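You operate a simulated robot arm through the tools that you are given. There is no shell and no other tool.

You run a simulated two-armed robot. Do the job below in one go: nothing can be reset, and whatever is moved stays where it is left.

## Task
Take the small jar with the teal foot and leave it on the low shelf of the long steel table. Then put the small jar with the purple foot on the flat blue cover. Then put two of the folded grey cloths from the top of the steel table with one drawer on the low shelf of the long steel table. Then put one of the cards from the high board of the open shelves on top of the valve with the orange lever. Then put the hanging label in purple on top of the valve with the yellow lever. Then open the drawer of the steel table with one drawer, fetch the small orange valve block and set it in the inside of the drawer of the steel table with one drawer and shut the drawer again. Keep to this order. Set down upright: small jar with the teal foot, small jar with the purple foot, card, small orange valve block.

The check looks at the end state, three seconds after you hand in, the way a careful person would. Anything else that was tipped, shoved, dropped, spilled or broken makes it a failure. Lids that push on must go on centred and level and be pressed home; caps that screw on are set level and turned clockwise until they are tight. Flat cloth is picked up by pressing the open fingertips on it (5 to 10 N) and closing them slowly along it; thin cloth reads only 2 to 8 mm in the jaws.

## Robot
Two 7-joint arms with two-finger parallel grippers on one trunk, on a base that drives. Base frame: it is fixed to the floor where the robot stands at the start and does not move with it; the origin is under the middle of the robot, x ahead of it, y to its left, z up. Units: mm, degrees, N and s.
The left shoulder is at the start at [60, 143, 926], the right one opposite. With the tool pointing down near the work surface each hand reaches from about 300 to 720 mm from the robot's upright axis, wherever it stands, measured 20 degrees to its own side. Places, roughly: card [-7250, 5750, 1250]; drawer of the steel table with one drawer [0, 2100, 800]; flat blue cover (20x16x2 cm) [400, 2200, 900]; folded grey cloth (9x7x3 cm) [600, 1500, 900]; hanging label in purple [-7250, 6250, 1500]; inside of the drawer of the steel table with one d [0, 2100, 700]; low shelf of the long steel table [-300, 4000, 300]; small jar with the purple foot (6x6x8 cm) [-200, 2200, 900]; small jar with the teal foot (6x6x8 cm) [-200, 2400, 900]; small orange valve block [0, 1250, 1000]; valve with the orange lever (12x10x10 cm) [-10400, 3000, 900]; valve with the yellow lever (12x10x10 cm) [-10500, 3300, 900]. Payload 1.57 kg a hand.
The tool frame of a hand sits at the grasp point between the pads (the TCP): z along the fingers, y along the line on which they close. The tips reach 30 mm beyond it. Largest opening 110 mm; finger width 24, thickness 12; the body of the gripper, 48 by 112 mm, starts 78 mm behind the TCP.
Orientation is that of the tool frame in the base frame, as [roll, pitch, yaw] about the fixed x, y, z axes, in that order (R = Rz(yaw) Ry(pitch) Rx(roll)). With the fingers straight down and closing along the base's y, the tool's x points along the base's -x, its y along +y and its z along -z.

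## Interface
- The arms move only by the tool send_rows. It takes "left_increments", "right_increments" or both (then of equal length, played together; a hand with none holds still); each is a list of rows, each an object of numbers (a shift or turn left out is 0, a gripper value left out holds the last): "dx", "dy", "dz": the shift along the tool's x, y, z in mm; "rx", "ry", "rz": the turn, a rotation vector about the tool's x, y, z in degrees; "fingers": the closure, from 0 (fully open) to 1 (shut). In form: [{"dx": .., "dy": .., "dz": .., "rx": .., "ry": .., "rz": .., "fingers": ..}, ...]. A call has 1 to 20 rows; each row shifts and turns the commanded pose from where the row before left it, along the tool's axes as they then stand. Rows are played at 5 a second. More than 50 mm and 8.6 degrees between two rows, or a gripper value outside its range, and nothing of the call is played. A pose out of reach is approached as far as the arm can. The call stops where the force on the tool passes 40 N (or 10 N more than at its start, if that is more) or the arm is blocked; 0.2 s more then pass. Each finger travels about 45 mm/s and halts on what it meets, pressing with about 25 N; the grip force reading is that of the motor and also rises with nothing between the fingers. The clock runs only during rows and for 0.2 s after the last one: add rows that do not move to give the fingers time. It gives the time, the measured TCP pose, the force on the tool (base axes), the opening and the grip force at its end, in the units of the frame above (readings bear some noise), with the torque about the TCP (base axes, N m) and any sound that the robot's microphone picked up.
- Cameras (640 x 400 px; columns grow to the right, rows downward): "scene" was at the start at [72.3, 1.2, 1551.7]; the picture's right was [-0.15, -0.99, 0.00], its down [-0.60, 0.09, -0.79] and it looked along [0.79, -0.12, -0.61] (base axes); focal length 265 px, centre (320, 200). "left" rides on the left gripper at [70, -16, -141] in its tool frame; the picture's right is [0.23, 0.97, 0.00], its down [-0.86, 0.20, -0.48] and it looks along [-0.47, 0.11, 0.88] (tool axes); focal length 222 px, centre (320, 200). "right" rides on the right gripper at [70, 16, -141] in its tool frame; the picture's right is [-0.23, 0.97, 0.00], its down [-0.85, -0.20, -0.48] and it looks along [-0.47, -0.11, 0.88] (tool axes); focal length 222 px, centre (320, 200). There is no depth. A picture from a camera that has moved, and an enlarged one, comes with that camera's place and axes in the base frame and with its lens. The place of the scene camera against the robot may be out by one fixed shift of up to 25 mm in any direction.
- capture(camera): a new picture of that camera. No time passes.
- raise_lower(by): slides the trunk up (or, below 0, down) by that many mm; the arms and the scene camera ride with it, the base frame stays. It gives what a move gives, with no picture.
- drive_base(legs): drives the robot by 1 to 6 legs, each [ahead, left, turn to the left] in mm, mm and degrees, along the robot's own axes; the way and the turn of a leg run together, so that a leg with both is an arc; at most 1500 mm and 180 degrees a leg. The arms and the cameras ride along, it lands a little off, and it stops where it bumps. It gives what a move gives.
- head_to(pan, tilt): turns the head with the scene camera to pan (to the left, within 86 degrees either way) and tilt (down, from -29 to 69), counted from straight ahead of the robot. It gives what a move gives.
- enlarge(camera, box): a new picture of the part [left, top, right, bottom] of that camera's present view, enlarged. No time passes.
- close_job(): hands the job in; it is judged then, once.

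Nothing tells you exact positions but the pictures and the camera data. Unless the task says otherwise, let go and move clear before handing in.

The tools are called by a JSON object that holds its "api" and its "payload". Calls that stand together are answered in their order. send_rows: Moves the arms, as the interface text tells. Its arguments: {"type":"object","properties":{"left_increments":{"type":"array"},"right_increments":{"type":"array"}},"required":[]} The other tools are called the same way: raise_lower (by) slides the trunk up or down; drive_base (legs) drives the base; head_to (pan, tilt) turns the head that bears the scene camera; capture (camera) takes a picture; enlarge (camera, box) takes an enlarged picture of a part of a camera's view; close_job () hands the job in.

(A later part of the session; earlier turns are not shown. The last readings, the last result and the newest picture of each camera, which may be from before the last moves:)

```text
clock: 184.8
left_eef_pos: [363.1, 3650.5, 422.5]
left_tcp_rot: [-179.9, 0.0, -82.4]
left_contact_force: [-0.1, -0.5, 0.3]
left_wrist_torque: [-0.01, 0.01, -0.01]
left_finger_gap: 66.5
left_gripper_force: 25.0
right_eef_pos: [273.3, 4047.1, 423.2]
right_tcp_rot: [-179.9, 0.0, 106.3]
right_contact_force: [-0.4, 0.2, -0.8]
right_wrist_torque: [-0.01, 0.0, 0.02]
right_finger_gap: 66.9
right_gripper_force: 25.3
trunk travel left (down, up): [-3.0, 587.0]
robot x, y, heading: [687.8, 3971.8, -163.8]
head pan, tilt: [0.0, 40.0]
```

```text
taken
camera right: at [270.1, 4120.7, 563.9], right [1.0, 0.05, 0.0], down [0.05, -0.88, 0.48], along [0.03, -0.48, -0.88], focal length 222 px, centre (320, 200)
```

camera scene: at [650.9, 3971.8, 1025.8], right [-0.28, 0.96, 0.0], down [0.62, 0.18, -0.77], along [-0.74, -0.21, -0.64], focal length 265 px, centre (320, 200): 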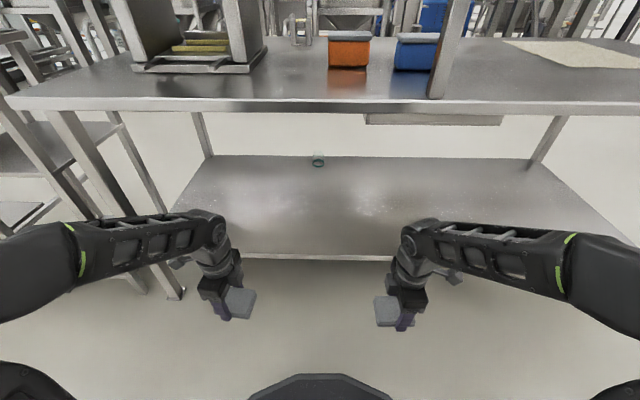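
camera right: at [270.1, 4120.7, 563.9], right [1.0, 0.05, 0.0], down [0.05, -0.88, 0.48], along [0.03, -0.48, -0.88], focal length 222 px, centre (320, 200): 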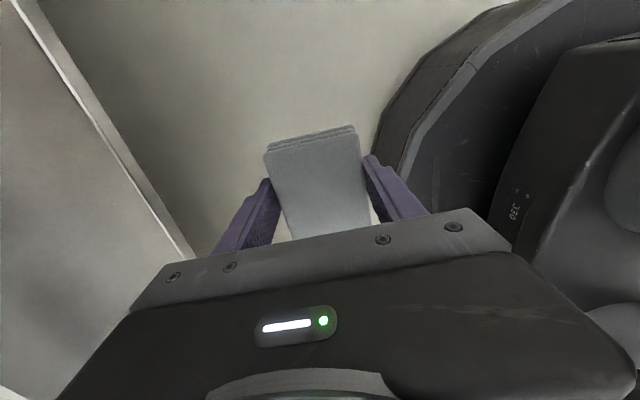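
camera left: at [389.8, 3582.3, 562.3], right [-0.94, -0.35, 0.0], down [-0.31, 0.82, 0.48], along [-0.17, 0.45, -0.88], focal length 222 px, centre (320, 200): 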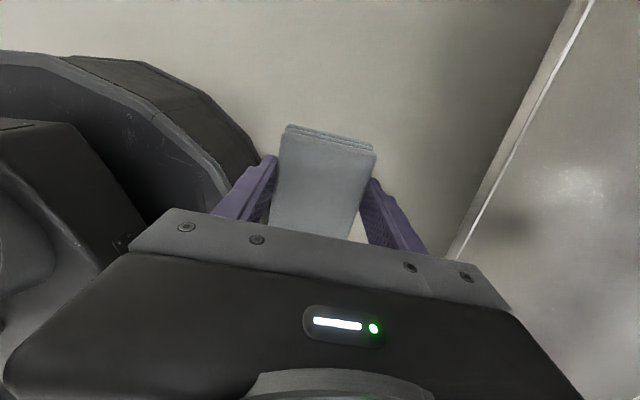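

Teal jar is visible standing on the shelf. Shelf edge is about 620 mm ahead; I'll drive 170 mm forward and then extend both hands in over the shelf.

{"api": "drive_base", "payload": {"legs": [[170, 0, 0]]}}

{"api": "send_rows", "payload": {"left_increments": [{"dy": 40, "dx": -6}, {"dy": 40, "dx": -6}, {"dy": 40, "dx": -6}, {}, {}], "right_increments": [{"dy": -47}, {"dy": -47}, {"dy": -46}, {}, {}]}}

{"api": "capture", "payload": {"camera": "scene"}}

{"api": "capture", "payload": {"camera": "left"}}

{"api": "capture", "payload": {"camera": "right"}}

```text
clock: 186.3
left_eef_pos: [198.7, 3602.8, 422.8]
left_tcp_rot: [-179.9, -0.1, -82.5]
left_contact_force: [0.2, -0.3, -0.8]
left_wrist_torque: [-0.02, 0.0, -0.01]
left_finger_gap: 66.8
left_gripper_force: 25.7
right_eef_pos: [108.1, 4000.4, 424.0]
right_tcp_rot: [-179.9, 0.1, 106.2]
right_contact_force: [-0.4, 0.7, -0.5]
right_wrist_torque: [-0.03, -0.02, -0.02]
right_finger_gap: 66.9
right_gripper_force: 25.1
trunk travel left (down, up): [-3.0, 587.0]
robot x, y, heading: [523.9, 3926.0, -163.8]
head pan, tilt: [0.0, 40.0]
```

```text
clock: 187.5
left_eef_pos: [76.0, 3602.6, 424.4]
left_tcp_rot: [-179.9, 0.1, -82.4]
left_contact_force: [0.3, 0.1, -0.7]
left_wrist_torque: [0.0, 0.01, 0.02]
left_finger_gap: 66.9
left_gripper_force: 25.1
right_eef_pos: [-27.1, 3961.4, 422.8]
right_tcp_rot: [-180.0, 0.2, 106.2]
right_contact_force: [0.2, 0.8, -0.4]
right_wrist_torque: [-0.04, 0.02, 0.0]
right_finger_gap: 67.0
right_gripper_force: 25.3
trunk travel left (down, up): [-3.0, 587.0]
robot x, y, heading: [524.7, 3924.3, -163.8]
head pan, tilt: [0.0, 40.0]
```

```text
taken
camera scene: at [485.8, 3923.7, 1025.8], right [-0.28, 0.96, 0.0], down [0.62, 0.18, -0.77], along [-0.74, -0.21, -0.64], focal length 265 px, centre (320, 200)
```

scene: 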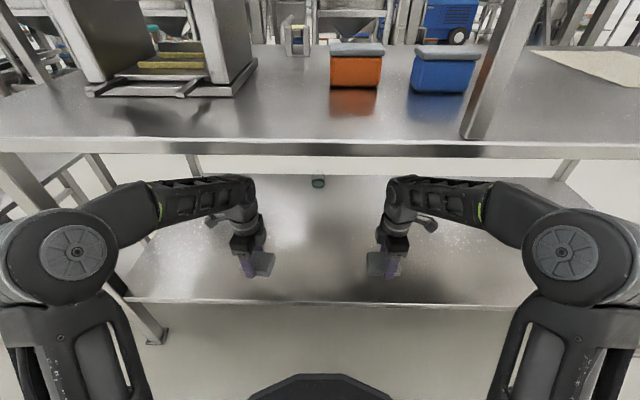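

```text
taken
camera left: at [102.4, 3534.8, 563.4], right [-0.94, -0.35, 0.0], down [-0.31, 0.82, 0.48], along [-0.17, 0.45, -0.88], focal length 222 px, centre (320, 200)
```

left: 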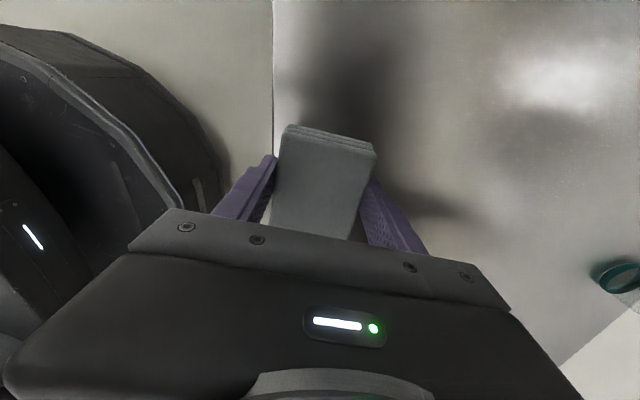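

```text
taken
camera right: at [-30.6, 4033.9, 563.0], right [1.0, 0.05, 0.0], down [0.05, -0.88, 0.48], along [0.03, -0.48, -0.88], focal length 222 px, centre (320, 200)
```

right: 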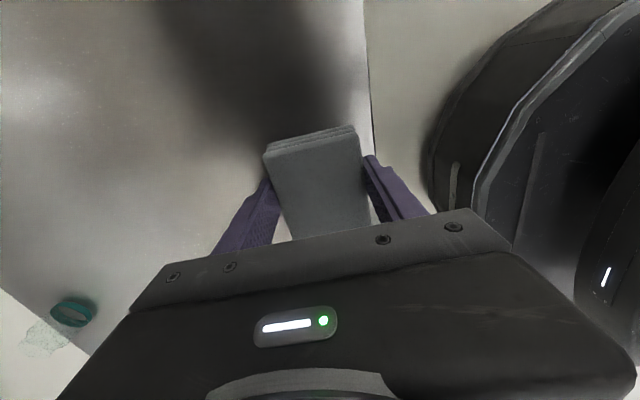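

Both cloths are over the shelf; I'll extend about 60 mm more for margin, then lower.

{"api": "send_rows", "payload": {"left_increments": [{"dy": 32, "dx": -4}, {"dy": 32, "dx": -4}, {"dz": 35}, {"dz": 35}, {}, {}], "right_increments": [{"dy": -30}, {"dy": -25}, {"dz": 35}, {"dz": 35}, {}, {}]}}

{"api": "capture", "payload": {"camera": "left"}}

{"api": "capture", "payload": {"camera": "right"}}

```text
clock: 188.9
left_eef_pos: [12.5, 3603.4, 354.0]
left_tcp_rot: [-179.9, -0.1, -82.4]
left_contact_force: [0.0, -0.1, 0.3]
left_wrist_torque: [0.0, 0.05, -0.01]
left_finger_gap: 67.0
left_gripper_force: 25.1
right_eef_pos: [-79.4, 3946.7, 352.8]
right_tcp_rot: [-180.0, 0.0, 106.4]
right_contact_force: [-0.3, 0.0, 0.5]
right_wrist_torque: [-0.01, -0.01, 0.04]
right_finger_gap: 66.8
right_gripper_force: 24.2
trunk travel left (down, up): [-3.0, 587.0]
robot x, y, heading: [518.1, 3924.9, -164.0]
head pan, tilt: [0.0, 40.0]
```

```text
taken
camera left: at [38.4, 3535.6, 493.4], right [-0.94, -0.35, 0.0], down [-0.31, 0.82, 0.48], along [-0.17, 0.45, -0.88], focal length 222 px, centre (320, 200)
```

left: 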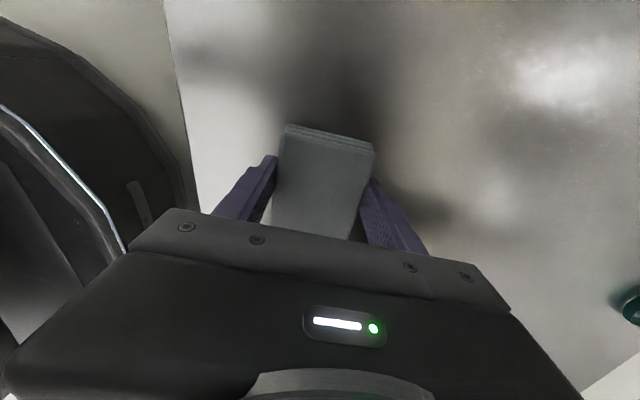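

```text
taken
camera right: at [-82.1, 4019.2, 493.8], right [1.0, 0.05, 0.0], down [0.05, -0.88, 0.48], along [0.03, -0.48, -0.88], focal length 222 px, centre (320, 200)
```

right: 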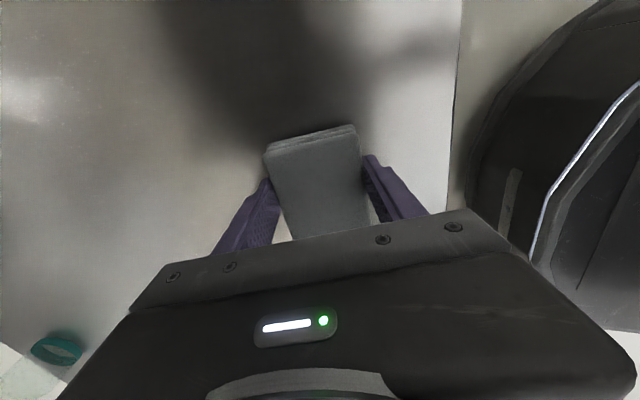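

{"api": "send_rows", "payload": {"left_increments": [{"dz": 6}, {"dz": 6}, {}], "right_increments": [{"dz": 6}, {"dz": 6}, {}]}}

```text
clock: 189.7
left_eef_pos: [12.3, 3604.5, 341.6]
left_tcp_rot: [-179.9, 0.0, -82.4]
left_contact_force: [0.3, -0.1, -0.1]
left_wrist_torque: [0.02, 0.0, -0.02]
left_finger_gap: 66.8
left_gripper_force: 24.9
right_eef_pos: [-78.3, 3945.3, 341.2]
right_tcp_rot: [180.0, -0.1, 106.3]
right_contact_force: [-0.4, 0.0, -0.4]
right_wrist_torque: [-0.01, 0.0, 0.01]
right_finger_gap: 67.1
right_gripper_force: 24.5
trunk travel left (down, up): [-3.0, 587.0]
robot x, y, heading: [522.0, 3925.7, -163.9]
head pan, tilt: [0.0, 40.0]
```

{"api": "send_rows", "payload": {"left_increments": [{"dz": 3}, {"dz": 3}, {}], "right_increments": [{"dz": 3}, {"dz": 3}, {}]}}

```text
clock: 190.5
left_eef_pos: [12.3, 3603.9, 334.7]
left_tcp_rot: [-180.0, 0.0, -82.4]
left_contact_force: [0.4, 0.3, -0.5]
left_wrist_torque: [-0.04, -0.04, -0.02]
left_finger_gap: 66.6
left_gripper_force: 24.9
right_eef_pos: [-78.2, 3945.7, 334.5]
right_tcp_rot: [-179.9, 0.1, 106.3]
right_contact_force: [-0.5, -0.6, -0.7]
right_wrist_torque: [-0.02, -0.01, 0.0]
right_finger_gap: 67.0
right_gripper_force: 24.9
trunk travel left (down, up): [-3.0, 587.0]
robot x, y, heading: [522.6, 3926.8, -163.7]
head pan, tilt: [0.0, 40.0]
```

{"api": "send_rows", "payload": {"left_increments": [{"dz": 2}, {"dz": 1}, {}], "right_increments": [{"dz": 2}, {"dz": 1}, {}]}}

```text
clock: 191.3
left_eef_pos: [14.0, 3605.8, 331.6]
left_tcp_rot: [-179.9, 0.0, -82.6]
left_contact_force: [-0.3, -0.8, 0.3]
left_wrist_torque: [-0.01, -0.02, -0.02]
left_finger_gap: 67.0
left_gripper_force: 25.1
right_eef_pos: [-79.0, 3945.9, 332.7]
right_tcp_rot: [-179.9, 0.1, 106.3]
right_contact_force: [-0.8, -0.3, -0.4]
right_wrist_torque: [0.02, 0.0, -0.03]
right_finger_gap: 66.7
right_gripper_force: 25.1
trunk travel left (down, up): [-3.0, 587.0]
robot x, y, heading: [519.6, 3927.8, -163.9]
head pan, tilt: [0.0, 40.0]
```

{"api": "send_rows", "payload": {"left_increments": [{"dz": 1.5}, {"dz": 1}, {}], "right_increments": [{"dz": 1.5}, {"dz": 1}, {}]}}

```text
clock: 192.1
left_eef_pos: [13.3, 3603.8, 330.3]
left_tcp_rot: [179.9, 0.0, -82.5]
left_contact_force: [1.7, -0.3, 15.8]
left_wrist_torque: [0.2, -0.19, 0.0]
left_finger_gap: 67.0
left_gripper_force: 24.7
right_eef_pos: [-77.2, 3944.5, 330.8]
right_tcp_rot: [-179.9, 0.1, 106.4]
right_contact_force: [0.4, -0.7, -0.6]
right_wrist_torque: [-0.02, 0.02, 0.0]
right_finger_gap: 66.7
right_gripper_force: 25.4
trunk travel left (down, up): [-3.0, 587.0]
robot x, y, heading: [519.4, 3921.8, -163.4]
head pan, tilt: [0.0, 40.0]
```

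{"api": "send_rows", "payload": {"left_increments": [{"dz": -1}, {}, {}], "right_increments": [{"dz": 1}, {"dz": 1}, {}]}}

```text
clock: 192.9
left_eef_pos: [12.7, 3604.7, 331.6]
left_tcp_rot: [-180.0, 0.1, -82.5]
left_contact_force: [-1.8, 0.8, 2.3]
left_wrist_torque: [0.0, 0.15, -0.04]
left_finger_gap: 67.2
left_gripper_force: 24.8
right_eef_pos: [-79.7, 3945.1, 330.4]
right_tcp_rot: [-179.7, 0.0, 106.1]
right_contact_force: [3.5, 1.4, 22.5]
right_wrist_torque: [0.07, -0.57, 0.03]
right_finger_gap: 67.0
right_gripper_force: 25.3
trunk travel left (down, up): [-3.0, 587.0]
robot x, y, heading: [519.9, 3925.0, -163.7]
head pan, tilt: [0.0, 40.0]
```

Both are on the shelf. Easing the right slightly and opening both slowly.

{"api": "send_rows", "payload": {"left_increments": [{}, {"fingers": 0.42}, {"fingers": 0.38}, {"fingers": 0.34}, {"fingers": 0.28}, {"fingers": 0.2}, {"fingers": 0.1}, {"fingers": 0.0}, {}], "right_increments": [{"dz": -1}, {"fingers": 0.42}, {"fingers": 0.38}, {"fingers": 0.34}, {"fingers": 0.28}, {"fingers": 0.2}, {"fingers": 0.1}, {"fingers": 0.0}, {}]}}

{"api": "capture", "payload": {"camera": "left"}}

{"api": "capture", "payload": {"camera": "right"}}

```text
clock: 194.9
left_eef_pos: [13.5, 3602.6, 330.2]
left_tcp_rot: [-180.0, 0.0, -82.4]
left_contact_force: [-0.9, -0.6, -0.1]
left_wrist_torque: [-0.02, 0.01, -0.01]
left_finger_gap: 110.0
left_gripper_force: 0.0
right_eef_pos: [-78.8, 3944.5, 329.8]
right_tcp_rot: [-179.8, 0.1, 106.2]
right_contact_force: [-13.5, -4.5, 16.6]
right_wrist_torque: [0.28, -0.36, 0.12]
right_finger_gap: 96.5
right_gripper_force: 0.1
trunk travel left (down, up): [-3.0, 587.0]
robot x, y, heading: [520.6, 3923.7, -163.5]
head pan, tilt: [0.0, 40.0]
```

```text
taken
camera left: at [39.4, 3536.0, 470.8], right [-0.94, -0.35, 0.0], down [-0.31, 0.82, 0.48], along [-0.17, 0.45, -0.88], focal length 222 px, centre (320, 200)
```

left: 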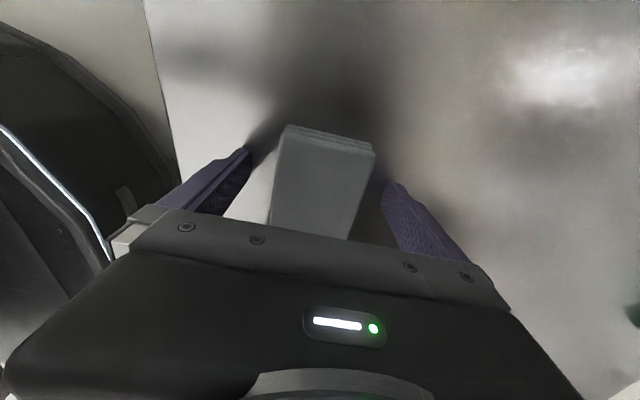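

```text
taken
camera right: at [-82.6, 4016.5, 470.9], right [1.0, 0.06, 0.0], down [0.05, -0.88, 0.48], along [0.02, -0.48, -0.88], focal length 222 px, centre (320, 200)
```

right: 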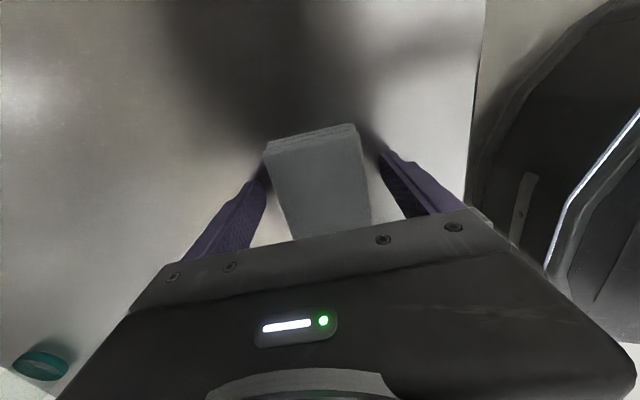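

Both released; right tips press lightly on the shelf. Raising both hands and withdrawing.

{"api": "send_rows", "payload": {"left_increments": [{"dz": -5}, {"dz": -15}, {"dz": -30}, {"dz": -40}, {"dy": -45, "dx": 6}, {"dy": -45, "dx": 6}, {"dy": -45, "dx": 6}, {"dy": -40, "dx": 6}, {}], "right_increments": [{"dz": -5}, {"dz": -15}, {"dz": -30}, {"dz": -40}, {"dy": 45}, {"dy": 45}, {"dy": 45}, {"dy": 45}, {}]}}

{"api": "drive_base", "payload": {"legs": [[-250, 0, 0]]}}

{"api": "capture", "payload": {"camera": "scene"}}

{"api": "enlarge", "payload": {"camera": "scene", "box": [200, 120, 440, 280]}}

```text
clock: 196.9
left_eef_pos: [192.0, 3601.8, 419.4]
left_tcp_rot: [-179.8, 0.0, -82.3]
left_contact_force: [0.2, 0.2, -1.0]
left_wrist_torque: [0.01, 0.0, 0.0]
left_finger_gap: 109.9
left_gripper_force: 0.1
right_eef_pos: [95.2, 3994.9, 417.3]
right_tcp_rot: [-179.9, 0.1, 106.3]
right_contact_force: [0.5, -0.4, -0.3]
right_wrist_torque: [0.02, -0.03, 0.0]
right_finger_gap: 110.0
right_gripper_force: 0.0
trunk travel left (down, up): [-3.0, 587.0]
robot x, y, heading: [525.6, 3924.5, -163.5]
head pan, tilt: [0.0, 40.0]
```

```text
clock: 198.7
left_eef_pos: [435.1, 3673.1, 420.0]
left_tcp_rot: [-179.9, 0.0, -82.5]
left_contact_force: [0.0, -0.4, 0.5]
left_wrist_torque: [-0.04, -0.03, 0.02]
left_finger_gap: 110.1
left_gripper_force: 0.2
right_eef_pos: [338.5, 4067.2, 417.9]
right_tcp_rot: [-179.9, 0.1, 106.2]
right_contact_force: [-0.2, -0.1, 0.7]
right_wrist_torque: [0.01, -0.02, 0.0]
right_finger_gap: 110.2
right_gripper_force: 0.0
trunk travel left (down, up): [-3.0, 587.0]
robot x, y, heading: [764.5, 3997.2, -164.2]
head pan, tilt: [0.0, 40.0]
```

```text
taken
camera scene: at [728.7, 3994.4, 1025.8], right [-0.28, 0.96, 0.0], down [0.62, 0.18, -0.77], along [-0.74, -0.21, -0.64], focal length 265 px, centre (320, 200)
```

scene: 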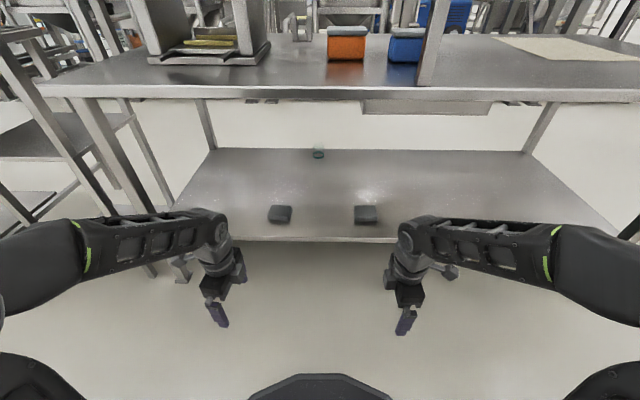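

```text
2.50 times, centred on (320, 200) of scene
camera zoom: at [728.7, 3994.4, 1025.8], right [-0.28, 0.96, 0.0], down [0.62, 0.18, -0.77], along [-0.74, -0.21, -0.64], focal length 664 px, centre (320, 200)
```

zoom: 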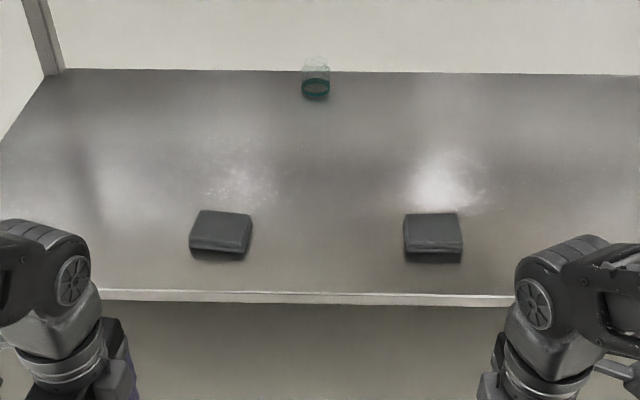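

Both cloths lie on the low shelf alongside the standing teal jar. Next is the card on the open shelves far away at about (-7250, 5750); I raise the trunk, back off and turn to face along the room.

{"api": "raise_lower", "payload": {"by": 400}}

{"api": "drive_base", "payload": {"legs": [[-200, 0, 0], [0, 0, -90]]}}

{"api": "raise_lower", "payload": {"by": 122}}

{"api": "head_to", "payload": {"pan": 20, "tilt": 20}}

{"api": "capture", "payload": {"camera": "scene"}}

```text
clock: 202.6
left_eef_pos: [434.0, 3672.2, 818.8]
left_tcp_rot: [-179.9, 0.0, -82.6]
left_contact_force: [0.2, -0.3, 0.3]
left_wrist_torque: [-0.03, -0.01, 0.02]
left_finger_gap: 110.2
left_gripper_force: 0.0
right_eef_pos: [338.2, 4066.3, 818.7]
right_tcp_rot: [-179.9, 0.1, 106.2]
right_contact_force: [0.3, -0.3, -0.1]
right_wrist_torque: [-0.01, 0.0, -0.02]
right_finger_gap: 109.9
right_gripper_force: 0.0
trunk travel left (down, up): [-403.0, 187.0]
robot x, y, heading: [764.5, 3998.7, -163.7]
head pan, tilt: [0.0, 40.0]
```

```text
clock: 208.0
left_eef_pos: [635.3, 4382.6, 818.5]
left_tcp_rot: [-180.0, 0.0, -172.6]
left_contact_force: [-0.5, -0.6, -0.4]
left_wrist_torque: [-0.02, 0.02, -0.02]
left_finger_gap: 110.1
left_gripper_force: 0.0
right_eef_pos: [1029.2, 4479.8, 817.5]
right_tcp_rot: [-180.0, 0.2, 16.2]
right_contact_force: [0.2, 0.4, 0.5]
right_wrist_torque: [-0.01, -0.02, 0.03]
right_finger_gap: 110.2
right_gripper_force: 0.1
trunk travel left (down, up): [-403.0, 187.0]
robot x, y, heading: [955.7, 4052.1, 106.3]
head pan, tilt: [0.0, 40.0]
```

```text
clock: 209.5
left_eef_pos: [635.1, 4383.8, 941.5]
left_tcp_rot: [-180.0, 0.0, -172.5]
left_contact_force: [-0.7, -0.3, 0.1]
left_wrist_torque: [0.02, 0.02, 0.02]
left_finger_gap: 110.1
left_gripper_force: 0.0
right_eef_pos: [1027.6, 4479.1, 938.9]
right_tcp_rot: [-179.9, -0.1, 16.3]
right_contact_force: [0.8, -0.2, -0.5]
right_wrist_torque: [-0.03, 0.0, 0.03]
right_finger_gap: 110.1
right_gripper_force: 0.2
trunk travel left (down, up): [-525.0, 65.0]
robot x, y, heading: [960.3, 4052.2, 106.2]
head pan, tilt: [0.0, 40.0]
```

```text
clock: 210.3
left_eef_pos: [634.7, 4382.9, 940.4]
left_tcp_rot: [-180.0, 0.1, -172.5]
left_contact_force: [-0.4, 0.3, 0.2]
left_wrist_torque: [-0.05, 0.0, 0.01]
left_finger_gap: 110.2
left_gripper_force: 0.0
right_eef_pos: [1028.2, 4478.6, 940.3]
right_tcp_rot: [-179.9, 0.2, 16.3]
right_contact_force: [-0.7, -1.2, -0.5]
right_wrist_torque: [0.01, -0.02, 0.0]
right_finger_gap: 109.6
right_gripper_force: 0.0
trunk travel left (down, up): [-525.0, 65.0]
robot x, y, heading: [958.2, 4049.2, 106.0]
head pan, tilt: [20.0, 20.0]
```

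```text
taken
camera scene: at [928.0, 4112.6, 1579.1], right [0.81, 0.59, 0.0], down [0.2, -0.28, -0.94], along [-0.55, 0.76, -0.34], focal length 265 px, centre (320, 200)
```

scene: 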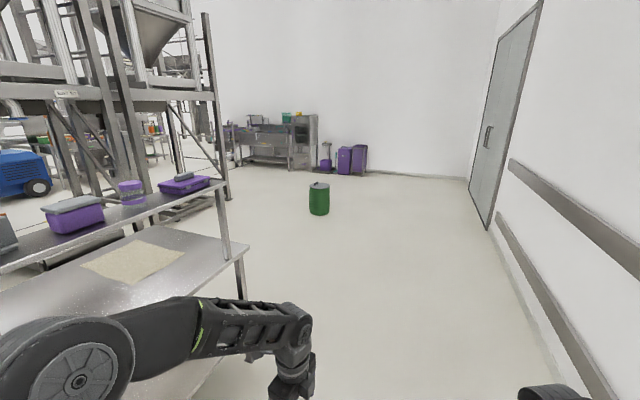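

Open floor ahead; the machine row ends about l=7300 mm along this room. I'll drive forward about 4.6 m and then turn left.

{"api": "drive_base", "payload": {"legs": [[1500, 0, 0], [1500, 0, 0], [1550, 0, 0]]}}

```text
refused: 1550 is not a number from -1500 to 1500
```

{"api": "drive_base", "payload": {"legs": [[1500, 0, 0], [1500, 0, 0], [1500, 0, 0], [0, 0, 90]]}}

{"api": "head_to", "payload": {"pan": 0, "tilt": 15}}

{"api": "capture", "payload": {"camera": "scene"}}

```text
clock: 235.6
left_eef_pos: [-733.4, 7984.1, 940.8]
left_tcp_rot: [-179.8, 0.0, -79.6]
left_contact_force: [0.8, -0.4, 0.0]
left_wrist_torque: [0.0, 0.01, 0.0]
left_finger_gap: 109.9
left_gripper_force: 0.1
right_eef_pos: [-848.7, 8373.4, 938.9]
right_tcp_rot: [-179.9, 0.0, 109.0]
right_contact_force: [-0.8, -0.5, 0.2]
right_wrist_torque: [0.01, 0.01, -0.01]
right_finger_gap: 109.9
right_gripper_force: 0.1
trunk travel left (down, up): [-525.0, 65.0]
robot x, y, heading: [-420.7, 8325.9, -161.0]
head pan, tilt: [20.0, 20.0]
```

```text
clock: 236.4
left_eef_pos: [-733.3, 7984.1, 941.2]
left_tcp_rot: [-179.8, 0.0, -79.7]
left_contact_force: [0.3, 0.1, 0.2]
left_wrist_torque: [0.02, 0.0, 0.02]
left_finger_gap: 109.9
left_gripper_force: 0.1
right_eef_pos: [-847.6, 8372.5, 940.2]
right_tcp_rot: [-179.8, 0.1, 109.0]
right_contact_force: [-0.5, 0.2, 0.3]
right_wrist_torque: [-0.01, 0.0, 0.0]
right_finger_gap: 109.9
right_gripper_force: 0.1
trunk travel left (down, up): [-525.0, 65.0]
robot x, y, heading: [-422.0, 8321.8, -160.7]
head pan, tilt: [0.0, 15.0]
```

```text
taken
camera scene: at [-461.9, 8316.0, 1587.3], right [-0.33, 0.95, 0.0], down [0.24, 0.08, -0.97], along [-0.91, -0.31, -0.26], focal length 265 px, centre (320, 200)
```

scene: 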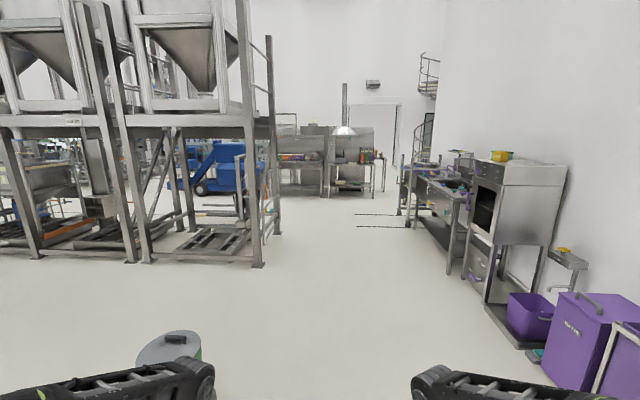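

{"api": "enlarge", "payload": {"camera": "scene", "box": [240, 90, 460, 230]}}

```text
2.86 times, centred on (350, 160) of scene
camera zoom: at [-461.9, 8316.0, 1587.3], right [-0.33, 0.95, 0.0], down [0.24, 0.08, -0.97], along [-0.91, -0.31, -0.26], focal length 758 px, centre (234, 314)
```

zoom: 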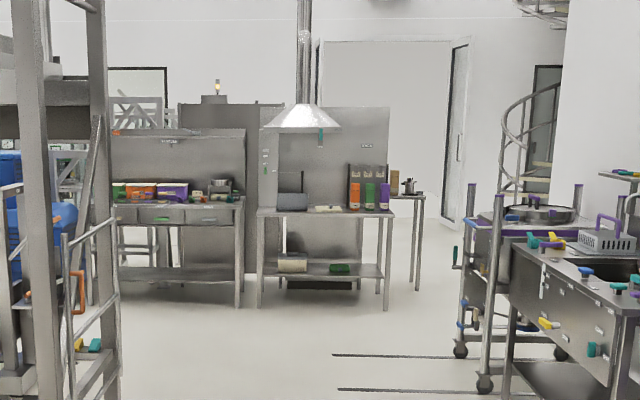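

The shelves should be about 7 m straight ahead. The lane between the machine row and the wall benches is clear; I'll drive about 4.4 m, drifting 300 mm to the right.

{"api": "drive_base", "payload": {"legs": [[1400, -300, 0], [1500, 0, 0], [1500, 0, 0]]}}

{"api": "capture", "payload": {"camera": "scene"}}

{"api": "enlarge", "payload": {"camera": "scene", "box": [160, 60, 400, 210]}}

```text
clock: 257.6
left_eef_pos: [-5021.3, 6892.3, 941.0]
left_tcp_rot: [-179.9, 0.0, -80.2]
left_contact_force: [0.4, 0.9, -0.5]
left_wrist_torque: [0.01, -0.04, 0.0]
left_finger_gap: 110.0
left_gripper_force: 0.1
right_eef_pos: [-5133.5, 7280.6, 940.0]
right_tcp_rot: [-179.9, 0.1, 108.4]
right_contact_force: [0.3, 0.2, 0.6]
right_wrist_torque: [0.0, -0.03, 0.01]
right_finger_gap: 109.9
right_gripper_force: 0.1
trunk travel left (down, up): [-525.0, 65.0]
robot x, y, heading: [-4705.9, 7226.8, -161.5]
head pan, tilt: [0.0, 15.0]
```

```text
taken
camera scene: at [-4748.3, 7221.1, 1587.3], right [-0.32, 0.95, 0.0], down [0.25, 0.08, -0.97], along [-0.92, -0.31, -0.26], focal length 265 px, centre (320, 200)
```

scene: 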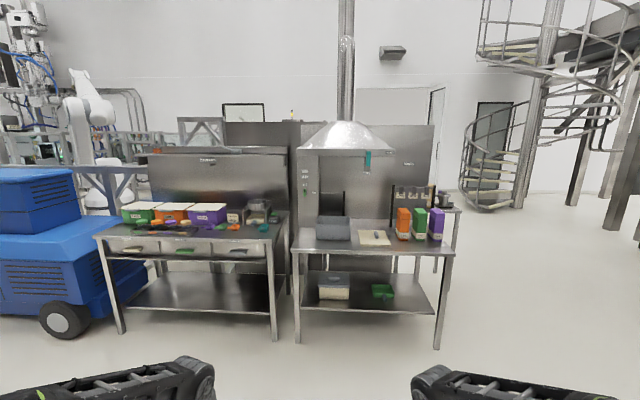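

```text
2.67 times, centred on (280, 135) of scene
camera zoom: at [-4748.3, 7221.1, 1587.3], right [-0.32, 0.95, 0.0], down [0.25, 0.08, -0.97], along [-0.92, -0.31, -0.26], focal length 708 px, centre (427, 373)
```

zoom: 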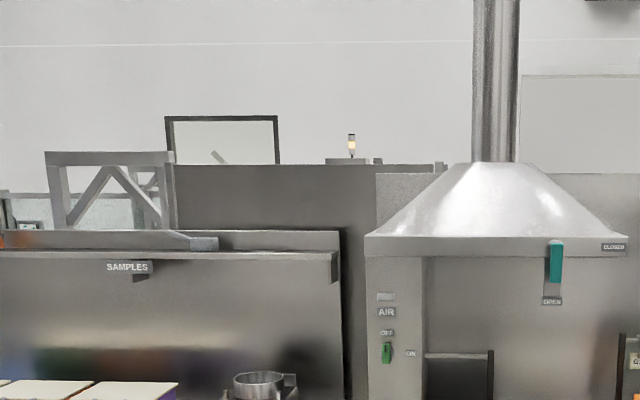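

The benches ahead ("SAMPLES" and a hood bench) block the direct way; the open shelves must be behind them. I'll look to the right to find the way around.

{"api": "head_to", "payload": {"pan": -50, "tilt": 20}}

{"api": "capture", "payload": {"camera": "scene"}}

{"api": "head_to", "payload": {"pan": 60, "tilt": 20}}

{"api": "capture", "payload": {"camera": "scene"}}

```text
clock: 258.8
left_eef_pos: [-5021.5, 6891.6, 941.0]
left_tcp_rot: [-179.9, 0.0, -80.3]
left_contact_force: [-0.2, 0.2, -0.5]
left_wrist_torque: [-0.01, 0.0, -0.03]
left_finger_gap: 109.9
left_gripper_force: 0.0
right_eef_pos: [-5132.4, 7281.4, 938.8]
right_tcp_rot: [-179.9, 0.1, 108.5]
right_contact_force: [-0.2, 0.8, 0.1]
right_wrist_torque: [0.02, -0.01, 0.01]
right_finger_gap: 110.1
right_gripper_force: 0.0
trunk travel left (down, up): [-525.0, 65.0]
robot x, y, heading: [-4704.0, 7230.7, -161.6]
head pan, tilt: [-50.0, 20.0]
```

```text
taken
camera scene: at [-4738.8, 7299.4, 1579.2], right [0.52, 0.85, 0.0], down [0.29, -0.18, -0.94], along [-0.8, 0.49, -0.34], focal length 265 px, centre (320, 200)
```

scene: 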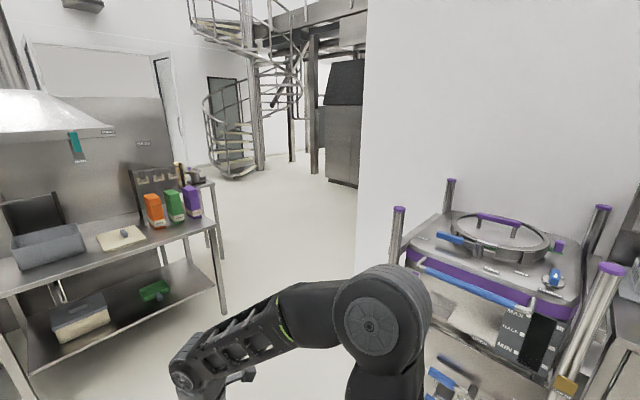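

```text
clock: 260.7
left_eef_pos: [-5021.8, 6890.3, 940.3]
left_tcp_rot: [-179.9, 0.0, -80.2]
left_contact_force: [-0.2, -0.5, 0.4]
left_wrist_torque: [0.03, -0.01, 0.0]
left_finger_gap: 110.2
left_gripper_force: 0.1
right_eef_pos: [-5134.2, 7280.5, 939.9]
right_tcp_rot: [-179.8, 0.2, 108.5]
right_contact_force: [-0.2, 0.2, 0.3]
right_wrist_torque: [0.01, 0.0, 0.05]
right_finger_gap: 110.2
right_gripper_force: 0.1
trunk travel left (down, up): [-525.0, 65.0]
robot x, y, heading: [-4705.3, 7230.0, -161.5]
head pan, tilt: [60.0, 20.0]
```

```text
taken
camera scene: at [-4678.0, 7159.6, 1579.2], right [-0.98, 0.2, 0.0], down [0.07, 0.34, -0.94], along [-0.19, -0.92, -0.34], focal length 265 px, centre (320, 200)
```

scene: 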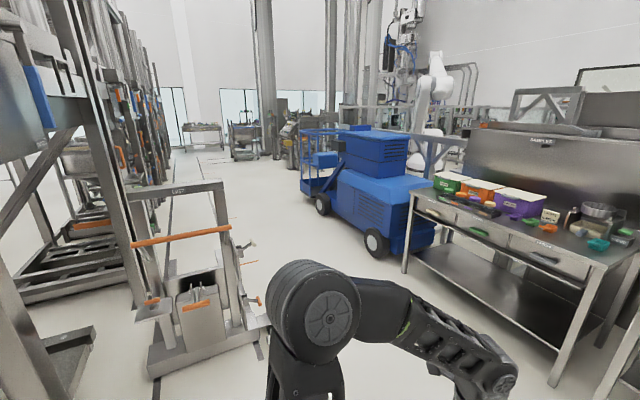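

The way around is right of the hood bench, between it and a cart/wall corner. I'll retract both hands, then creep forward and strafe right.

{"api": "send_rows", "payload": {"left_increments": [{"dy": -45}, {"dy": -45}, {}], "right_increments": [{"dy": 40}, {"dy": 40}, {}]}}

{"api": "drive_base", "payload": {"legs": [[1130, 0, 0]]}}

{"api": "head_to", "payload": {"pan": -60, "tilt": 30}}

{"api": "capture", "payload": {"camera": "scene"}}

{"api": "head_to", "payload": {"pan": 0, "tilt": 30}}

{"api": "capture", "payload": {"camera": "scene"}}

```text
clock: 261.5
left_eef_pos: [-4934.8, 6906.7, 942.5]
left_tcp_rot: [-179.9, 0.0, -80.3]
left_contact_force: [-0.1, -0.1, 0.4]
left_wrist_torque: [-0.01, -0.03, 0.0]
left_finger_gap: 110.0
left_gripper_force: 0.0
right_eef_pos: [-5059.6, 7307.7, 940.0]
right_tcp_rot: [180.0, 0.1, 108.5]
right_contact_force: [0.2, -0.1, -0.9]
right_wrist_torque: [0.01, 0.0, 0.0]
right_finger_gap: 110.0
right_gripper_force: 0.0
trunk travel left (down, up): [-525.0, 65.0]
robot x, y, heading: [-4703.2, 7228.6, -161.5]
head pan, tilt: [60.0, 20.0]
```

```text
clock: 267.3
left_eef_pos: [-6011.9, 6533.8, 942.0]
left_tcp_rot: [-179.8, 0.1, -79.5]
left_contact_force: [0.0, 0.0, 0.5]
left_wrist_torque: [0.03, -0.01, 0.02]
left_finger_gap: 110.1
left_gripper_force: 0.1
right_eef_pos: [-6140.7, 6934.7, 939.9]
right_tcp_rot: [-179.9, 0.1, 109.2]
right_contact_force: [-0.9, -0.1, 0.3]
right_wrist_torque: [-0.01, -0.03, 0.02]
right_finger_gap: 110.0
right_gripper_force: 0.0
trunk travel left (down, up): [-525.0, 65.0]
robot x, y, heading: [-5786.0, 6858.7, -160.8]
head pan, tilt: [60.0, 20.0]
```

```text
clock: 269.3
left_eef_pos: [-6011.7, 6535.0, 942.7]
left_tcp_rot: [-180.0, 0.0, -79.5]
left_contact_force: [0.5, 1.8, 0.3]
left_wrist_torque: [0.0, -0.01, -0.02]
left_finger_gap: 109.9
left_gripper_force: 0.0
right_eef_pos: [-6140.4, 6933.9, 939.7]
right_tcp_rot: [-179.9, 0.1, 109.1]
right_contact_force: [-0.2, 0.6, -0.8]
right_wrist_torque: [0.0, -0.02, 0.01]
right_finger_gap: 109.9
right_gripper_force: 0.1
trunk travel left (down, up): [-525.0, 65.0]
robot x, y, heading: [-5785.3, 6856.9, -160.6]
head pan, tilt: [-60.0, 30.0]
```

```text
taken
camera scene: at [-5808.9, 6941.6, 1563.2], right [0.65, 0.76, 0.0], down [0.38, -0.33, -0.87], along [-0.66, 0.57, -0.5], focal length 265 px, centre (320, 200)
```

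scene: 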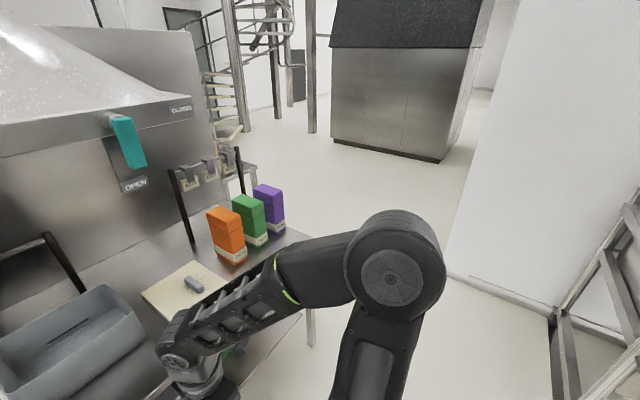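

```text
clock: 270.6
left_eef_pos: [-6010.4, 6534.9, 942.2]
left_tcp_rot: [-179.9, 0.0, -79.4]
left_contact_force: [-0.6, 0.7, -0.9]
left_wrist_torque: [-0.02, -0.03, -0.01]
left_finger_gap: 110.2
left_gripper_force: 0.1
right_eef_pos: [-6141.1, 6933.9, 939.7]
right_tcp_rot: [-180.0, 0.1, 109.2]
right_contact_force: [-0.1, 0.0, 0.7]
right_wrist_torque: [-0.02, -0.02, -0.01]
right_finger_gap: 109.8
right_gripper_force: 0.0
trunk travel left (down, up): [-525.0, 65.0]
robot x, y, heading: [-5784.2, 6858.8, -160.5]
head pan, tilt: [0.0, 30.0]
```

```text
taken
camera scene: at [-5825.9, 6852.8, 1563.2], right [-0.33, 0.94, 0.0], down [0.47, 0.16, -0.87], along [-0.82, -0.28, -0.5], focal length 265 px, centre (320, 200)
```

scene: 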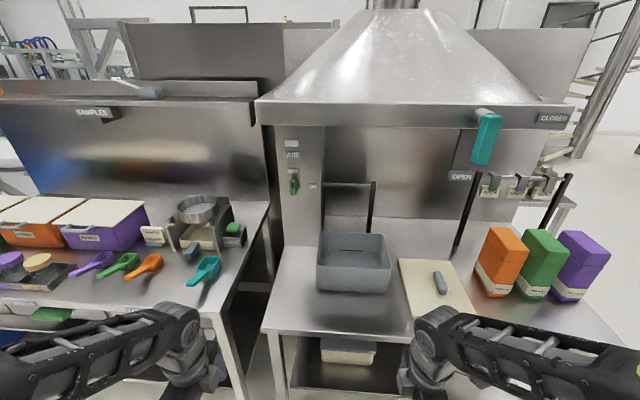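

I'm in front of the hood bench. Strafing right into the gap toward the passage.

{"api": "drive_base", "payload": {"legs": [[0, -700, 0], [0, -720, 0]]}}

{"api": "capture", "payload": {"camera": "scene"}}

```text
clock: 278.1
left_eef_pos: [-6486.8, 7890.0, 942.0]
left_tcp_rot: [-179.9, 0.0, -79.2]
left_contact_force: [0.5, -0.1, 0.4]
left_wrist_torque: [-0.02, -0.03, 0.03]
left_finger_gap: 110.0
left_gripper_force: 0.1
right_eef_pos: [-6618.6, 8288.8, 939.4]
right_tcp_rot: [-179.9, 0.1, 109.7]
right_contact_force: [-1.0, 0.1, -0.9]
right_wrist_torque: [-0.04, 0.03, -0.01]
right_finger_gap: 110.0
right_gripper_force: 0.1
trunk travel left (down, up): [-525.0, 65.0]
robot x, y, heading: [-6262.0, 8216.2, -160.3]
head pan, tilt: [0.0, 30.0]
```

```text
taken
camera scene: at [-6304.0, 8209.8, 1563.2], right [-0.33, 0.94, 0.0], down [0.47, 0.17, -0.87], along [-0.82, -0.29, -0.5], focal length 265 px, centre (320, 200)
```

scene: 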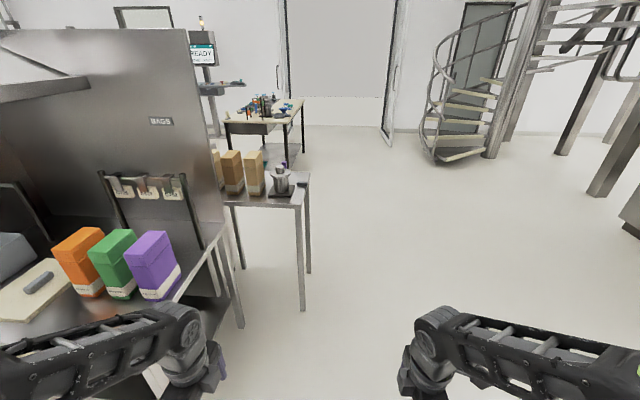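

Beyond the bench is a small table with brown bags; open floor is to the right. Moving on around it.

{"api": "drive_base", "payload": {"legs": [[400, 0, 0], [300, -600, 0], [1200, 0, 0]]}}

{"api": "head_to", "payload": {"pan": 60, "tilt": 20}}

{"api": "capture", "payload": {"camera": "scene"}}

```text
clock: 289.5
left_eef_pos: [-8467.8, 7810.8, 943.0]
left_tcp_rot: [-179.9, 0.0, -79.0]
left_contact_force: [0.3, -0.6, 1.1]
left_wrist_torque: [-0.01, -0.06, -0.04]
left_finger_gap: 110.1
left_gripper_force: 0.0
right_eef_pos: [-8601.2, 8207.5, 939.2]
right_tcp_rot: [-179.9, 0.1, 109.8]
right_contact_force: [0.0, -0.9, 0.1]
right_wrist_torque: [-0.03, 0.01, 0.0]
right_finger_gap: 110.0
right_gripper_force: 0.0
trunk travel left (down, up): [-525.0, 65.0]
robot x, y, heading: [-8246.7, 8138.1, -160.3]
head pan, tilt: [0.0, 30.0]
```

```text
clock: 290.8
left_eef_pos: [-8468.3, 7810.7, 941.5]
left_tcp_rot: [-179.9, 0.0, -78.9]
left_contact_force: [0.5, 0.2, 0.1]
left_wrist_torque: [0.01, 0.01, 0.0]
left_finger_gap: 109.9
left_gripper_force: 0.1
right_eef_pos: [-8600.9, 8207.4, 938.9]
right_tcp_rot: [-179.9, 0.1, 109.9]
right_contact_force: [0.0, -0.4, 0.8]
right_wrist_torque: [0.0, 0.02, 0.02]
right_finger_gap: 109.9
right_gripper_force: 0.0
trunk travel left (down, up): [-525.0, 65.0]
robot x, y, heading: [-8244.3, 8135.8, -160.0]
head pan, tilt: [60.0, 20.0]
```

```text
taken
camera scene: at [-8216.7, 8068.9, 1579.2], right [-0.98, 0.18, 0.0], down [0.06, 0.34, -0.94], along [-0.17, -0.92, -0.34], focal length 265 px, centre (320, 200)
```

scene: 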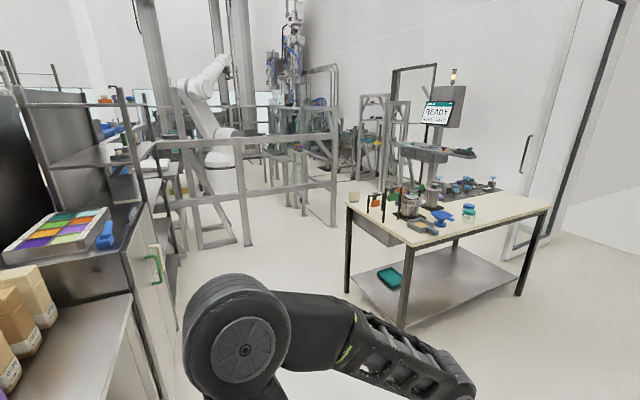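

I can now see the open shelves at the left (facing this aisle) and a tool table on the other side. I'll turn around to face the shelves, keep mid-aisle and strafe toward them, stopping to look midway.

{"api": "drive_base", "payload": {"legs": [[0, 0, 88], [0, 0, 88], [-330, 0, 0]]}}

{"api": "head_to", "payload": {"pan": -50, "tilt": 25}}

{"api": "capture", "payload": {"camera": "scene"}}

```text
clock: 300.5
left_eef_pos: [-8323.3, 8357.4, 942.7]
left_tcp_rot: [180.0, 0.0, 99.1]
left_contact_force: [-0.4, -0.4, 0.0]
left_wrist_torque: [0.02, -0.04, 0.0]
left_finger_gap: 110.3
left_gripper_force: 0.1
right_eef_pos: [-8203.8, 7953.8, 940.3]
right_tcp_rot: [-179.8, 0.2, -72.2]
right_contact_force: [-0.6, -0.2, 0.1]
right_wrist_torque: [-0.02, -0.01, -0.04]
right_finger_gap: 110.0
right_gripper_force: 0.1
trunk travel left (down, up): [-525.0, 65.0]
robot x, y, heading: [-8554.9, 8039.1, 17.7]
head pan, tilt: [60.0, 20.0]
```

```text
clock: 302.4
left_eef_pos: [-8322.3, 8357.1, 943.0]
left_tcp_rot: [-179.9, 0.0, 99.1]
left_contact_force: [0.3, -0.7, -0.3]
left_wrist_torque: [0.01, 0.03, 0.03]
left_finger_gap: 109.9
left_gripper_force: 0.0
right_eef_pos: [-8201.8, 7954.7, 940.6]
right_tcp_rot: [-179.8, 0.2, -72.1]
right_contact_force: [0.4, 0.7, -0.1]
right_wrist_torque: [0.02, -0.02, 0.0]
right_finger_gap: 110.1
right_gripper_force: 0.1
trunk travel left (down, up): [-525.0, 65.0]
robot x, y, heading: [-8562.1, 8037.9, 17.8]
head pan, tilt: [-50.0, 25.0]
```

```text
taken
camera scene: at [-8490.4, 7994.5, 1571.1], right [-0.53, -0.85, 0.0], down [-0.36, 0.23, -0.91], along [0.77, -0.48, -0.42], focal length 265 px, centre (320, 200)
```

scene: 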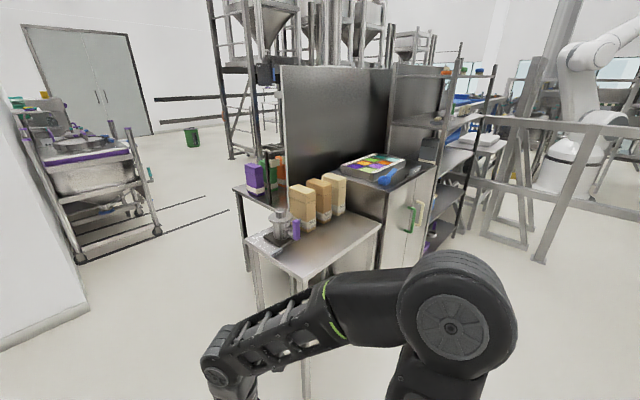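

{"api": "drive_base", "payload": {"legs": [[0, -1300, -1]]}}

{"api": "head_to", "payload": {"pan": -30, "tilt": 20}}

{"api": "capture", "payload": {"camera": "scene"}}

{"api": "enlarge", "payload": {"camera": "scene", "box": [200, 60, 440, 260]}}

```text
clock: 308.9
left_eef_pos: [-7938.9, 7123.3, 942.2]
left_tcp_rot: [-179.9, 0.0, 97.6]
left_contact_force: [-1.1, 0.2, 0.0]
left_wrist_torque: [0.02, 0.0, 0.03]
left_finger_gap: 110.1
left_gripper_force: 0.0
right_eef_pos: [-7830.1, 6718.6, 940.1]
right_tcp_rot: [-179.9, 0.1, -73.7]
right_contact_force: [0.7, -0.2, 0.2]
right_wrist_torque: [0.02, 0.0, -0.03]
right_finger_gap: 109.8
right_gripper_force: 0.0
trunk travel left (down, up): [-525.0, 65.0]
robot x, y, heading: [-8184.2, 6812.7, 16.2]
head pan, tilt: [-50.0, 25.0]
```

```text
clock: 309.7
left_eef_pos: [-7939.2, 7124.0, 942.5]
left_tcp_rot: [-179.9, 0.0, 97.5]
left_contact_force: [-0.3, 0.2, -0.2]
left_wrist_torque: [0.01, -0.03, 0.06]
left_finger_gap: 110.2
left_gripper_force: 0.1
right_eef_pos: [-7830.2, 6719.3, 939.4]
right_tcp_rot: [-179.9, 0.1, -73.7]
right_contact_force: [-0.1, 0.6, 0.2]
right_wrist_torque: [0.04, -0.02, 0.0]
right_finger_gap: 110.0
right_gripper_force: 0.1
trunk travel left (down, up): [-525.0, 65.0]
robot x, y, heading: [-8182.3, 6809.2, 16.4]
head pan, tilt: [-30.0, 20.0]
```

```text
taken
camera scene: at [-8103.0, 6795.1, 1579.2], right [-0.24, -0.97, 0.0], down [-0.33, 0.08, -0.94], along [0.91, -0.22, -0.34], focal length 265 px, centre (320, 200)
```

scene: 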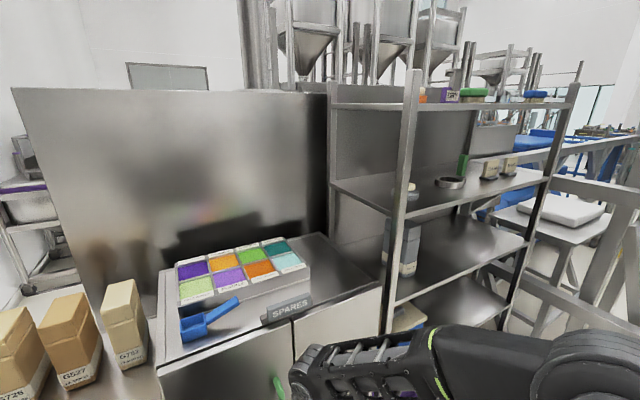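

```text
2.00 times, centred on (320, 160) of scene
camera zoom: at [-8103.0, 6795.1, 1579.2], right [-0.24, -0.97, 0.0], down [-0.33, 0.08, -0.94], along [0.91, -0.22, -0.34], focal length 531 px, centre (320, 280)
```

zoom: 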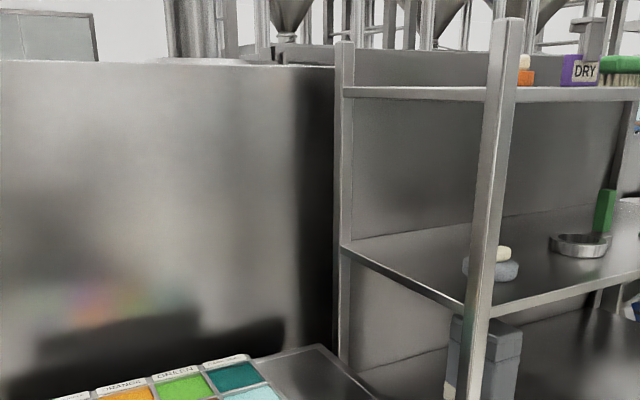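

I see the open shelves: a board at mid height with small card-like items on its right, and a purple "DRY" label hanging at the top board. I'll strafe further right to face them.

{"api": "drive_base", "payload": {"legs": [[0, -700, 0]]}}

{"api": "head_to", "payload": {"pan": 0, "tilt": 20}}

{"api": "capture", "payload": {"camera": "scene"}}

{"api": "enlarge", "payload": {"camera": "scene", "box": [240, 60, 480, 210]}}

{"api": "head_to", "payload": {"pan": -50, "tilt": 30}}

{"api": "capture", "payload": {"camera": "scene"}}

```text
clock: 313.6
left_eef_pos: [-7740.3, 6445.3, 942.5]
left_tcp_rot: [-179.8, 0.1, 97.8]
left_contact_force: [-0.6, 0.5, 0.0]
left_wrist_torque: [0.02, 0.02, 0.02]
left_finger_gap: 110.1
left_gripper_force: 0.0
right_eef_pos: [-7629.8, 6039.6, 938.3]
right_tcp_rot: [-179.8, 0.2, -73.5]
right_contact_force: [-0.1, 0.5, 0.6]
right_wrist_torque: [0.02, -0.02, -0.02]
right_finger_gap: 109.9
right_gripper_force: 0.1
trunk travel left (down, up): [-525.0, 65.0]
robot x, y, heading: [-7981.5, 6134.2, 16.7]
head pan, tilt: [-30.0, 20.0]
```

```text
clock: 314.5
left_eef_pos: [-7741.5, 6446.1, 941.8]
left_tcp_rot: [-179.9, -0.1, 97.7]
left_contact_force: [0.0, 0.3, -1.2]
left_wrist_torque: [-0.02, 0.02, 0.01]
left_finger_gap: 109.7
left_gripper_force: 0.0
right_eef_pos: [-7631.0, 6040.8, 940.7]
right_tcp_rot: [-179.9, 0.1, -73.5]
right_contact_force: [0.0, -0.3, 0.1]
right_wrist_torque: [0.03, -0.02, -0.01]
right_finger_gap: 110.2
right_gripper_force: 0.1
trunk travel left (down, up): [-525.0, 65.0]
robot x, y, heading: [-7987.3, 6132.9, 16.2]
head pan, tilt: [0.0, 20.0]
```

```text
taken
camera scene: at [-7905.3, 6165.1, 1579.2], right [0.28, -0.96, 0.0], down [-0.33, -0.1, -0.94], along [0.9, 0.27, -0.34], focal length 265 px, centre (320, 200)
```

scene: 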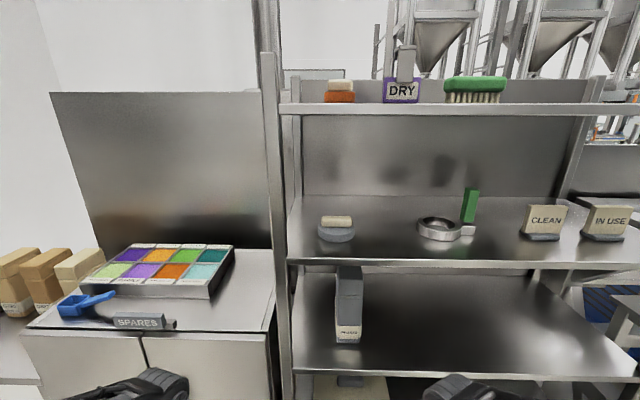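

```text
2.67 times, centred on (360, 135) of scene
camera zoom: at [-7905.3, 6165.1, 1579.2], right [0.28, -0.96, 0.0], down [-0.33, -0.1, -0.94], along [0.9, 0.27, -0.34], focal length 708 px, centre (213, 373)
```

zoom: 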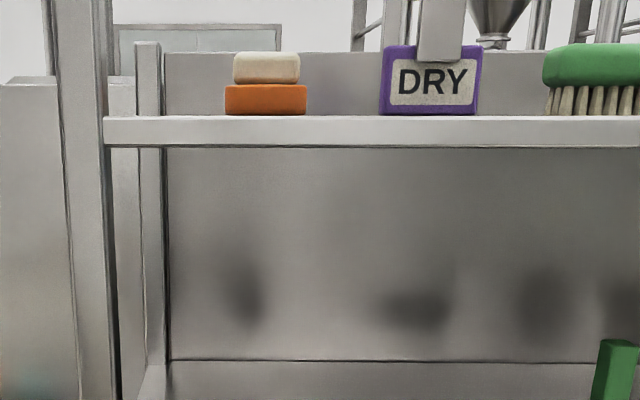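

```text
clock: 315.7
left_eef_pos: [-7740.8, 6445.4, 942.6]
left_tcp_rot: [-179.9, -0.1, 97.8]
left_contact_force: [-0.7, 0.4, 1.0]
left_wrist_torque: [-0.02, 0.01, 0.03]
left_finger_gap: 110.0
left_gripper_force: 0.1
right_eef_pos: [-7629.9, 6041.0, 940.4]
right_tcp_rot: [-179.9, 0.1, -73.5]
right_contact_force: [0.6, -0.8, -0.6]
right_wrist_torque: [-0.01, 0.01, -0.01]
right_finger_gap: 109.9
right_gripper_force: 0.1
trunk travel left (down, up): [-525.0, 65.0]
robot x, y, heading: [-7984.3, 6132.2, 16.1]
head pan, tilt: [-50.0, 30.0]
```

```text
taken
camera scene: at [-7919.2, 6088.9, 1563.2], right [-0.55, -0.83, 0.0], down [-0.42, 0.28, -0.87], along [0.72, -0.48, -0.5], focal length 265 px, centre (320, 200)
```

scene: 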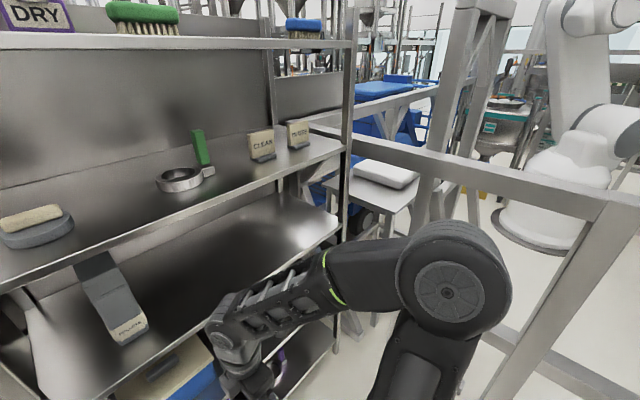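

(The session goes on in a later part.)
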